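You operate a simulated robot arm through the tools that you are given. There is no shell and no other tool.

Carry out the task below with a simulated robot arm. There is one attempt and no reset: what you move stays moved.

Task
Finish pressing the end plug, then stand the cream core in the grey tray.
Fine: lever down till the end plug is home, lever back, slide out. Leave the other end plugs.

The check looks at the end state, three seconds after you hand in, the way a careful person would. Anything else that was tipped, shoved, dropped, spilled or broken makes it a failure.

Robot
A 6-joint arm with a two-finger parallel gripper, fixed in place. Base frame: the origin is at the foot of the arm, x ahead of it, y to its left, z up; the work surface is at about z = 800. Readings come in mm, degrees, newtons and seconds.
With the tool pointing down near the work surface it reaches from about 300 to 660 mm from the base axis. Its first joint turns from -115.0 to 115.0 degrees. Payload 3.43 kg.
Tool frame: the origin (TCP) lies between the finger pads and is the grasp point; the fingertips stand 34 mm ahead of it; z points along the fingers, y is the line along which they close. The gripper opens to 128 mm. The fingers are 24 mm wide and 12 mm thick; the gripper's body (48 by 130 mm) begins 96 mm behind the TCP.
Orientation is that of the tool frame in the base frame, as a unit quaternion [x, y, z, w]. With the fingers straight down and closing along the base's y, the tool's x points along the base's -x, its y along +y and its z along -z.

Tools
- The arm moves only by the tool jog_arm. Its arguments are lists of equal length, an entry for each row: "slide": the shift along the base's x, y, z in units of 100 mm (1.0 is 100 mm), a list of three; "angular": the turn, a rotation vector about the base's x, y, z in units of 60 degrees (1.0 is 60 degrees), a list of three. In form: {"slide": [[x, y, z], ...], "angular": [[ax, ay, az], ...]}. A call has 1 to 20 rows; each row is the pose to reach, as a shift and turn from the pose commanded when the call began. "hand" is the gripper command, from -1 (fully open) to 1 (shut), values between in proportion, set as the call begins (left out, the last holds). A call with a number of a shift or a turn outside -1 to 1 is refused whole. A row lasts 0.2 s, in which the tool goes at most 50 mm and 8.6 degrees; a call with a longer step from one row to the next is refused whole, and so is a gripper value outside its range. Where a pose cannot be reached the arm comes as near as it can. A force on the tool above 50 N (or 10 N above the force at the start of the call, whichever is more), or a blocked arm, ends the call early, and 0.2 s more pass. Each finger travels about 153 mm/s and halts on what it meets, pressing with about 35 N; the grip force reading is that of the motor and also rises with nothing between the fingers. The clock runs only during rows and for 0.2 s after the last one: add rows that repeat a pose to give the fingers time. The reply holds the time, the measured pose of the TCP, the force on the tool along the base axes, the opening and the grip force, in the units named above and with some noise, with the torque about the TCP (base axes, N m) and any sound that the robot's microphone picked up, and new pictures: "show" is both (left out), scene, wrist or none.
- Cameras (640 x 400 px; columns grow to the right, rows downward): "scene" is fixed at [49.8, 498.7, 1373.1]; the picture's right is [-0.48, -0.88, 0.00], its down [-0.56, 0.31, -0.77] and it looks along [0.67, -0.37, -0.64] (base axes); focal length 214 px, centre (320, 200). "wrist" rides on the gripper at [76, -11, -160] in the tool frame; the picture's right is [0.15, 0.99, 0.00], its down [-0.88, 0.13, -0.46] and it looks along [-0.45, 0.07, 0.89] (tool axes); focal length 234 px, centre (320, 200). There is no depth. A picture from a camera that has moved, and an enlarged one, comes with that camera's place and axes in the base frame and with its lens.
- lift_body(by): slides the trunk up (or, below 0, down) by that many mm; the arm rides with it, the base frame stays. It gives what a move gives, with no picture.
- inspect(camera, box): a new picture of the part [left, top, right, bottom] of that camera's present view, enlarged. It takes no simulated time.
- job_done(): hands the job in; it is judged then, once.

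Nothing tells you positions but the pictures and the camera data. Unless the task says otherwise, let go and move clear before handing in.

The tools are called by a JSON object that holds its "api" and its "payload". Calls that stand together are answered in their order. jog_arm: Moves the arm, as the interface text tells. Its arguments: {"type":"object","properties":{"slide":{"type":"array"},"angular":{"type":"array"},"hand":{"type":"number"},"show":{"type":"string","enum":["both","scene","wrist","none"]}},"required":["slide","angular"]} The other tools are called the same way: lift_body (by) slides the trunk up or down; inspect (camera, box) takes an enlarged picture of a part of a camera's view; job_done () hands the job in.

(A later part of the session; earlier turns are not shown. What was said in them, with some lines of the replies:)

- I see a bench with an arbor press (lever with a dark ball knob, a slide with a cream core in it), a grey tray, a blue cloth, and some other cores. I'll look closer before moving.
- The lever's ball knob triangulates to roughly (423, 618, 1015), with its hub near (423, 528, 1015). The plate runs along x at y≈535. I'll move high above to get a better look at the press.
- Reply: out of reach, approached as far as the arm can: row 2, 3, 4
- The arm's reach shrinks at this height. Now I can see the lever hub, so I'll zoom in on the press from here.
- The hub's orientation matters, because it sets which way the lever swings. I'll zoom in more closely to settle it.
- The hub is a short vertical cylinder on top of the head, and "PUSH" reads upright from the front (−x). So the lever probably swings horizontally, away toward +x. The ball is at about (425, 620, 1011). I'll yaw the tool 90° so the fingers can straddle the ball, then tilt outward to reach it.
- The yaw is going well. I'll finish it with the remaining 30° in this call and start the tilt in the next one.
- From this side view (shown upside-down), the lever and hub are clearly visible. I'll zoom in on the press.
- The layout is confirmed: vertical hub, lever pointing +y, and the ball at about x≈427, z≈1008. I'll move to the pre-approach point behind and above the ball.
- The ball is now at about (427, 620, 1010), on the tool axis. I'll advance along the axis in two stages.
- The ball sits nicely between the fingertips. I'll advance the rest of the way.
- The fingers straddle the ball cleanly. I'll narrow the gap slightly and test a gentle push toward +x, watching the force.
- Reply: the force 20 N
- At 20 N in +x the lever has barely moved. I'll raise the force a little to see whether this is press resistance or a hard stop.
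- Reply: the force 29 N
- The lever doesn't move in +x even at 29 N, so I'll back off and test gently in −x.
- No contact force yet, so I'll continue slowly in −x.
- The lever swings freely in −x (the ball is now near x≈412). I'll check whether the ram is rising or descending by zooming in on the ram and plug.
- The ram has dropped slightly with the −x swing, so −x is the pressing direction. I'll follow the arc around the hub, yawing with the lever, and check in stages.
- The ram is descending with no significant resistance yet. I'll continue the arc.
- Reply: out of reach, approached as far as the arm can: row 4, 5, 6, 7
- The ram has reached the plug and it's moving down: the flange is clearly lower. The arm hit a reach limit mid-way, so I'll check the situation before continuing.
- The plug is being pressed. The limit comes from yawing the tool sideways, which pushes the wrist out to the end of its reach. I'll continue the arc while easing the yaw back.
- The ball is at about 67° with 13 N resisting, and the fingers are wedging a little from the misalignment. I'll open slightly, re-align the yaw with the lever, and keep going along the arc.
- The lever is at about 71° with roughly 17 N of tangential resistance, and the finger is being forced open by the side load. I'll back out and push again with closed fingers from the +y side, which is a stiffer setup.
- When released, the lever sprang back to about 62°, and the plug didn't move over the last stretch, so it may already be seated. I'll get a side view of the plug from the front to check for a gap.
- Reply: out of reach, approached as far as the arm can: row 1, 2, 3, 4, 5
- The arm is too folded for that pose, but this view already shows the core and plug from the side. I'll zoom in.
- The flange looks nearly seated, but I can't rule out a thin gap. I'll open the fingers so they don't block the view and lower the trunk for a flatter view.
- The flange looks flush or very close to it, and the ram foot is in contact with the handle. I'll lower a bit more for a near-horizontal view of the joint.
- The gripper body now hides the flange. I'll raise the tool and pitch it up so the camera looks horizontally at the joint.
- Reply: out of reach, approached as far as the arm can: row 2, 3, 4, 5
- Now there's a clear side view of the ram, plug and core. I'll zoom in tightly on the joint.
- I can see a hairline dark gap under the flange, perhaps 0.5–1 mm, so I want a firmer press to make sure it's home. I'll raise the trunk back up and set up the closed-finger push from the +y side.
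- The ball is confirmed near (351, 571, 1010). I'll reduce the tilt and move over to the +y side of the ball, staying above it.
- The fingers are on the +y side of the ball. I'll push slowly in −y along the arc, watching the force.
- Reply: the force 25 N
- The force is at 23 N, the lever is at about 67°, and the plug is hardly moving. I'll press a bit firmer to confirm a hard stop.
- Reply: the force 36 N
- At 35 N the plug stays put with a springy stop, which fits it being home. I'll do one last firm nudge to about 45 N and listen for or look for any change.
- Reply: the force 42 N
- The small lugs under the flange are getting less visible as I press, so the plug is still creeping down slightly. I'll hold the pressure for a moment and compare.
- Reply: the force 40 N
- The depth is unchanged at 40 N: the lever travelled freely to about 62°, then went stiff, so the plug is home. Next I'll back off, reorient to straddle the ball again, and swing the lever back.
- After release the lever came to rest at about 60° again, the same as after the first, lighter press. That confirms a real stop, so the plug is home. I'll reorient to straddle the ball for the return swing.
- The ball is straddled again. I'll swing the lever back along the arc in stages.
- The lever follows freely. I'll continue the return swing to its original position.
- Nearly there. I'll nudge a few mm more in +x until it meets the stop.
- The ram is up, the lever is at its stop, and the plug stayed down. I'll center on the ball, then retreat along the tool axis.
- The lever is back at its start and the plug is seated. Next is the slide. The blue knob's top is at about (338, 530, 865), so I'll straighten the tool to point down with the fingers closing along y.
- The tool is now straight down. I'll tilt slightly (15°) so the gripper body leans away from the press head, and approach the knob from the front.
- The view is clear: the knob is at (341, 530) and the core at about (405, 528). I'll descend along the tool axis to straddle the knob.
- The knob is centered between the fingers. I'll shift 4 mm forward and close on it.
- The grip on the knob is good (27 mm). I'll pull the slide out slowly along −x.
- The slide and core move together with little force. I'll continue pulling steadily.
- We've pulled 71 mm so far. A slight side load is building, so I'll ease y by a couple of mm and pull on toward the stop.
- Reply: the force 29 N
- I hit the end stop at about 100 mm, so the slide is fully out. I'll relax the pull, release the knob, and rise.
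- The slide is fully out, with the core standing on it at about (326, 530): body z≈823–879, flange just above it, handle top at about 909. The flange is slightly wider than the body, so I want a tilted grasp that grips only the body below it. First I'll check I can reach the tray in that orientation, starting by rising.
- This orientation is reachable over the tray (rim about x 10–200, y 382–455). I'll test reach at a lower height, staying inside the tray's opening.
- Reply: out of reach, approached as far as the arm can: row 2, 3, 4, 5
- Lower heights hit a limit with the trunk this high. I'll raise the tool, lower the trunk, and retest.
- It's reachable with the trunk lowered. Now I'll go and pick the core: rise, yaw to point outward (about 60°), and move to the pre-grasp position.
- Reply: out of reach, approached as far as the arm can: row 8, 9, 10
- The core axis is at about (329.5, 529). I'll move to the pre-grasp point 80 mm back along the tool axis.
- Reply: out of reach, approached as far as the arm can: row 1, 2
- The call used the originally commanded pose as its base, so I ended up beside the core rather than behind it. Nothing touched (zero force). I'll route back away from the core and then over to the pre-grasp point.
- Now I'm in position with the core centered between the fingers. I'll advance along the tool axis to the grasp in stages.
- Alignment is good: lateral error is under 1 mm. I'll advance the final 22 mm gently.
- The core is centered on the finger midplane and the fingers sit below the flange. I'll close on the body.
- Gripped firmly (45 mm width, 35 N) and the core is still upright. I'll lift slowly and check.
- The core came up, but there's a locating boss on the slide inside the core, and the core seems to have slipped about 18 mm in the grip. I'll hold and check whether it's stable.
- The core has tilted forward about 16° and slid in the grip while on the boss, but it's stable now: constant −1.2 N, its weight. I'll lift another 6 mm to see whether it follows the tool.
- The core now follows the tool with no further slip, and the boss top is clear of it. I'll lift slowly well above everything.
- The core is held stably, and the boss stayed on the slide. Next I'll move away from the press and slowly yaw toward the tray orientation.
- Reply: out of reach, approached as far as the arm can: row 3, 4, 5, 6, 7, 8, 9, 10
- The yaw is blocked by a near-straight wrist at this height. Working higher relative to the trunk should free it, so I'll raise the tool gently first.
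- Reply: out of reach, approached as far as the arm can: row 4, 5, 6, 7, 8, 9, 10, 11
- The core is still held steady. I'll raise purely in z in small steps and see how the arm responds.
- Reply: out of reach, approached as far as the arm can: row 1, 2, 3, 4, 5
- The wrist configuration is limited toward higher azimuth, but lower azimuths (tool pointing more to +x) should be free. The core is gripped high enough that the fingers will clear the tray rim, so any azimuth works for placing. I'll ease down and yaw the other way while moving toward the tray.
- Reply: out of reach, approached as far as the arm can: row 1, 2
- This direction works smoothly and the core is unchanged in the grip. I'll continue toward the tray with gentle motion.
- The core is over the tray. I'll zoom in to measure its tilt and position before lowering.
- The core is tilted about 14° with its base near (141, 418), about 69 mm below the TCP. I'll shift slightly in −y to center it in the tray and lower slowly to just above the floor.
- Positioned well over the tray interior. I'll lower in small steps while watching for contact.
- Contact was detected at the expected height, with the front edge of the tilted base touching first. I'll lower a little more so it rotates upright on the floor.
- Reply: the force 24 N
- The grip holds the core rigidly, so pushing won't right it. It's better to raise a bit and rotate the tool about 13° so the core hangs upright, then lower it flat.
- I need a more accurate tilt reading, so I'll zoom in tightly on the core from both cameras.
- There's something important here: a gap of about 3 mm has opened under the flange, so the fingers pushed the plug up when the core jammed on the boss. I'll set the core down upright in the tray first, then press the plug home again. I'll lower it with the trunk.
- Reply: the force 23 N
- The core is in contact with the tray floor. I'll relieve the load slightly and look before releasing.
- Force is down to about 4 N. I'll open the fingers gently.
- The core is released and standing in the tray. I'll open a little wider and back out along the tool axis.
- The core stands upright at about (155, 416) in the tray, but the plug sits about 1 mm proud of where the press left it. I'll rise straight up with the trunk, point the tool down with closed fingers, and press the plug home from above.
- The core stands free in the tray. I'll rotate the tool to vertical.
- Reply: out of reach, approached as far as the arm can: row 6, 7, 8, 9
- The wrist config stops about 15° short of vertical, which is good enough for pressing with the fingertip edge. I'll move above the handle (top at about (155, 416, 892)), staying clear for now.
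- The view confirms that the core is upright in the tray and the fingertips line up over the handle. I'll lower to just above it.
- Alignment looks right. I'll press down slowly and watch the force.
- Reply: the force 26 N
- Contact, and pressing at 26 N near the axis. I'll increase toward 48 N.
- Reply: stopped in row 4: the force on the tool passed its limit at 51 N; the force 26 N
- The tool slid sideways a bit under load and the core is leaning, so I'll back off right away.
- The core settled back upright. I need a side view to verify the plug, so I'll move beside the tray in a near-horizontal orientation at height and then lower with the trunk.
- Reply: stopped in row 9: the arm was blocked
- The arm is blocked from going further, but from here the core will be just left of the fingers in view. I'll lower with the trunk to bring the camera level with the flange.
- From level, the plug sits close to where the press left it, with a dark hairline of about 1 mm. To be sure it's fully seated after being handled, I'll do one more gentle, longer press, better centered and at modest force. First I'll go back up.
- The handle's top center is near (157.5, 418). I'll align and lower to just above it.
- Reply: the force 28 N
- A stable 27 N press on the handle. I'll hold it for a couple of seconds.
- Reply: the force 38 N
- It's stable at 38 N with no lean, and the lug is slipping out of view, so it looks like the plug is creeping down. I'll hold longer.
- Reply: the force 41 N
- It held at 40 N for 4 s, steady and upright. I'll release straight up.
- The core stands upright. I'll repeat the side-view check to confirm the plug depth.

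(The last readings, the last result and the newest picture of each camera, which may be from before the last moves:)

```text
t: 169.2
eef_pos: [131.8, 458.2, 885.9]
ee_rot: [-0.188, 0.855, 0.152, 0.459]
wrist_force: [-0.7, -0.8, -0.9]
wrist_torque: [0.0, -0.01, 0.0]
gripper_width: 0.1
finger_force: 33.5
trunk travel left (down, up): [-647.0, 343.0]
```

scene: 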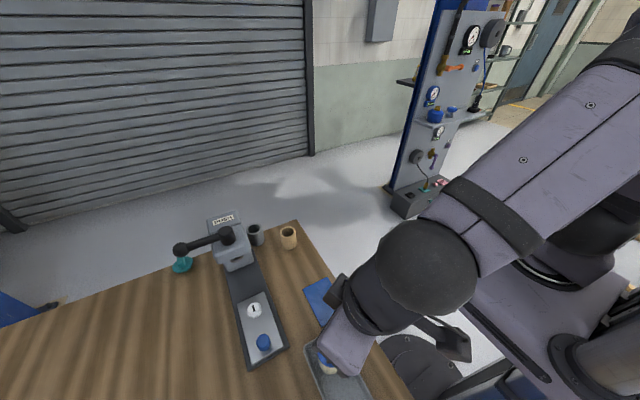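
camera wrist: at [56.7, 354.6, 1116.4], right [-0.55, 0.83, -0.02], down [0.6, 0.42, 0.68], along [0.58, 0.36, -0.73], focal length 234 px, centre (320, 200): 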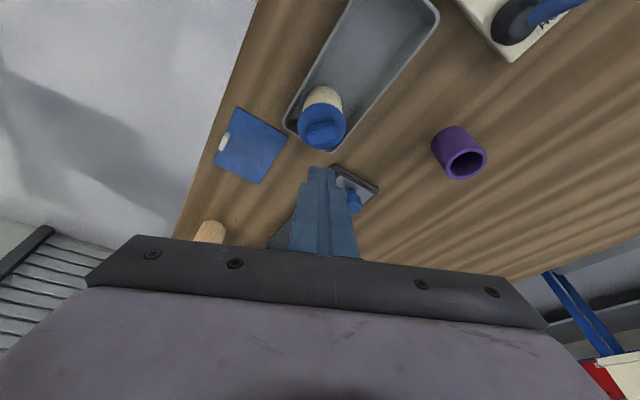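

{"api": "inspect", "payload": {"camera": "wrist", "box": [190, 60, 310, 220]}}

{"api": "inspect", "payload": {"camera": "wrist", "box": [215, 145, 293, 180]}}

{"api": "inspect", "payload": {"camera": "wrist", "box": [225, 150, 275, 173]}}

```text
2.50 times, centred on (250, 140) of wrist
camera zoom: at [-18.6, 366.2, 905.5], right [-0.53, 0.85, -0.04], down [0.06, 0.08, 1.0], along [0.84, 0.53, -0.09], focal length 585 px, centre (495, 350)
```

zoom: 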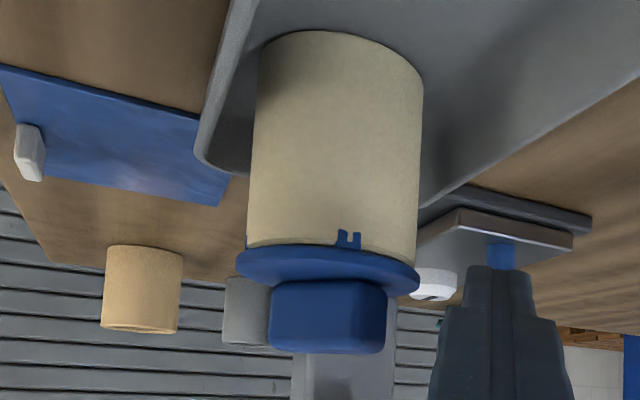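

```text
8.21 times, centred on (254, 162) of wrist
camera zoom: at [-18.6, 366.2, 905.5], right [-0.53, 0.85, -0.04], down [0.06, 0.08, 1.0], along [0.84, 0.53, -0.09], focal length 1921 px, centre (862, 508)
```

zoom: 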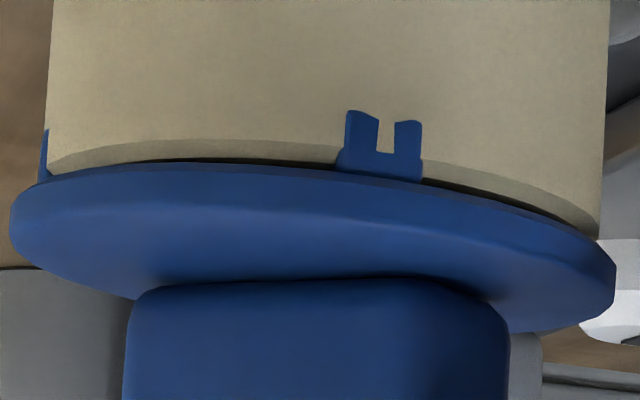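

```text
12.80 times, centred on (250, 162) of wrist
camera zoom: at [-18.6, 366.2, 905.5], right [-0.53, 0.85, -0.04], down [0.06, 0.08, 1.0], along [0.84, 0.53, -0.09], focal length 2997 px, centre (1216, 693)
```

zoom: 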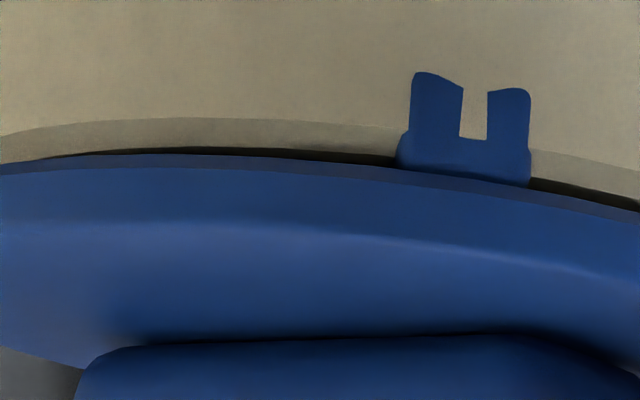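

The lug now shows the same notched shape as right after the lever press, and the dark gap has closed to a hairline of about 0.5 mm, so the plug is back home. I'll rise clear and do a final check of everything.

{"api": "lift_body", "payload": {"by": 200}}

{"api": "jog_arm", "payload": {"slide": [[0, 0, 0], [0, 0, 0]], "angular": [[0, 0, 0], [0, 0, 0]]}}

{"api": "inspect", "payload": {"camera": "scene", "box": [150, 190, 400, 400]}}

{"api": "inspect", "payload": {"camera": "wrist", "box": [100, 0, 500, 240]}}

```text
t: 171.4
eef_pos: [131.9, 458.0, 1084.5]
ee_rot: [-0.189, 0.855, 0.153, 0.459]
wrist_force: [-0.3, -0.9, -1.0]
wrist_torque: [-0.03, -0.02, -0.01]
gripper_width: 0.1
finger_force: 33.5
trunk travel left (down, up): [-847.0, 143.0]
```

```text
t: 172.0
eef_pos: [132.3, 458.4, 1085.0]
ee_rot: [-0.189, 0.855, 0.153, 0.458]
wrist_force: [-0.1, 0.1, 0.4]
wrist_torque: [0.02, 0.02, 0.02]
gripper_width: 0.0
finger_force: 32.5
trunk travel left (down, up): [-847.0, 143.0]
camera wrist: at [-18.6, 366.1, 1105.1], right [-0.53, 0.85, -0.04], down [0.06, 0.08, 1.0], along [0.84, 0.53, -0.09], focal length 234 px, centre (320, 200)
```

scene: 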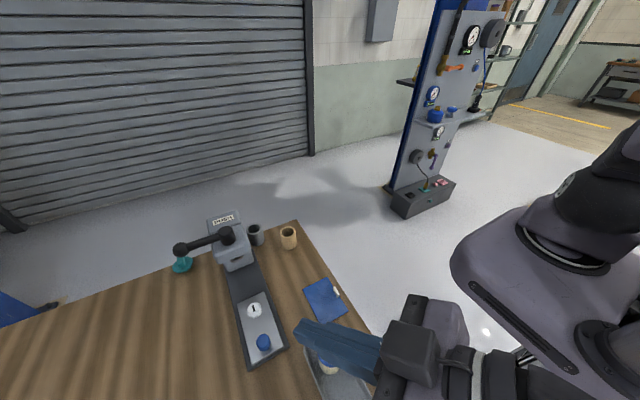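
wrist: 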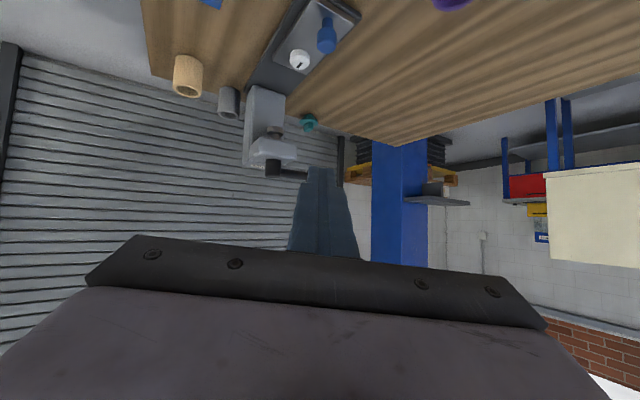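

```text
1.90 times, centred on (275, 295) of scene
camera zoom: at [49.8, 498.7, 1373.1], right [-0.48, -0.88, 0.0], down [-0.56, 0.31, -0.77], along [0.67, -0.37, -0.64], focal length 408 px, centre (406, 19)
```

zoom: 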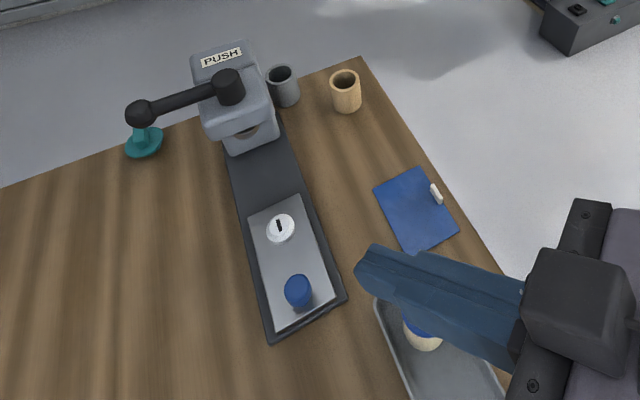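

```text
1.60 times, centred on (300, 120) of wrist
camera zoom: at [-18.6, 366.1, 1105.1], right [-0.53, 0.85, -0.04], down [0.06, 0.08, 1.0], along [0.84, 0.53, -0.09], focal length 375 px, centre (352, 328)
```

zoom: 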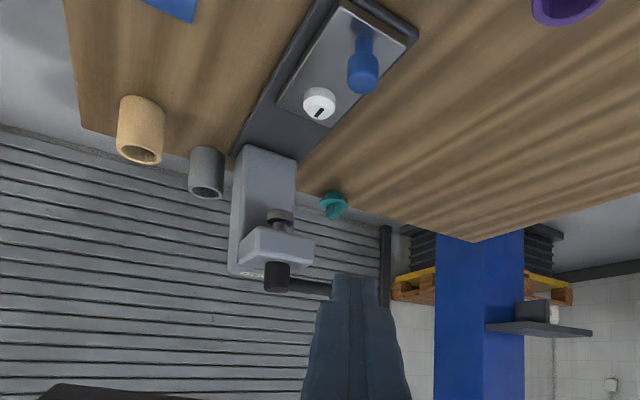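

Final state: the lever is back at its start, the slide is out, and the cream core stands upright in the grey tray with its plug home. The other plugs, cores, cloth and chalk look undisturbed, and the arm is clear. I'm handing in.

{"api": "job_done", "payload": {}}

```text
The job is handed in.
```

The end plug is pressed home and the cream core is standing upright in the grey tray. The lever is back at its start and the slide is out. The other end plugs and everything else on the bench look undisturbed.

- **Lever:** it swings sideways rather than down. A push away from the front at 29 N met a stop, so I swung it towards the front instead. It went stiff at about 60°, with the plug home.
- **Plug came up once:** the core jammed on the slide's locating post as I lifted it, and my fingers pushed the plug up a few millimetres.
- **Re-pressing:** with the core already in the tray, I pressed the plug down from above. The first try, to 51 N, made the core lean, so I backed off and it settled upright. I then held 40 N for about 4 seconds. In the side view afterwards, the gap under the flange had closed to about what it was after the lever press.

I judged the plug's depth from pictures only. It matches the lever-pressed position to within a few tenths of a millimetre.
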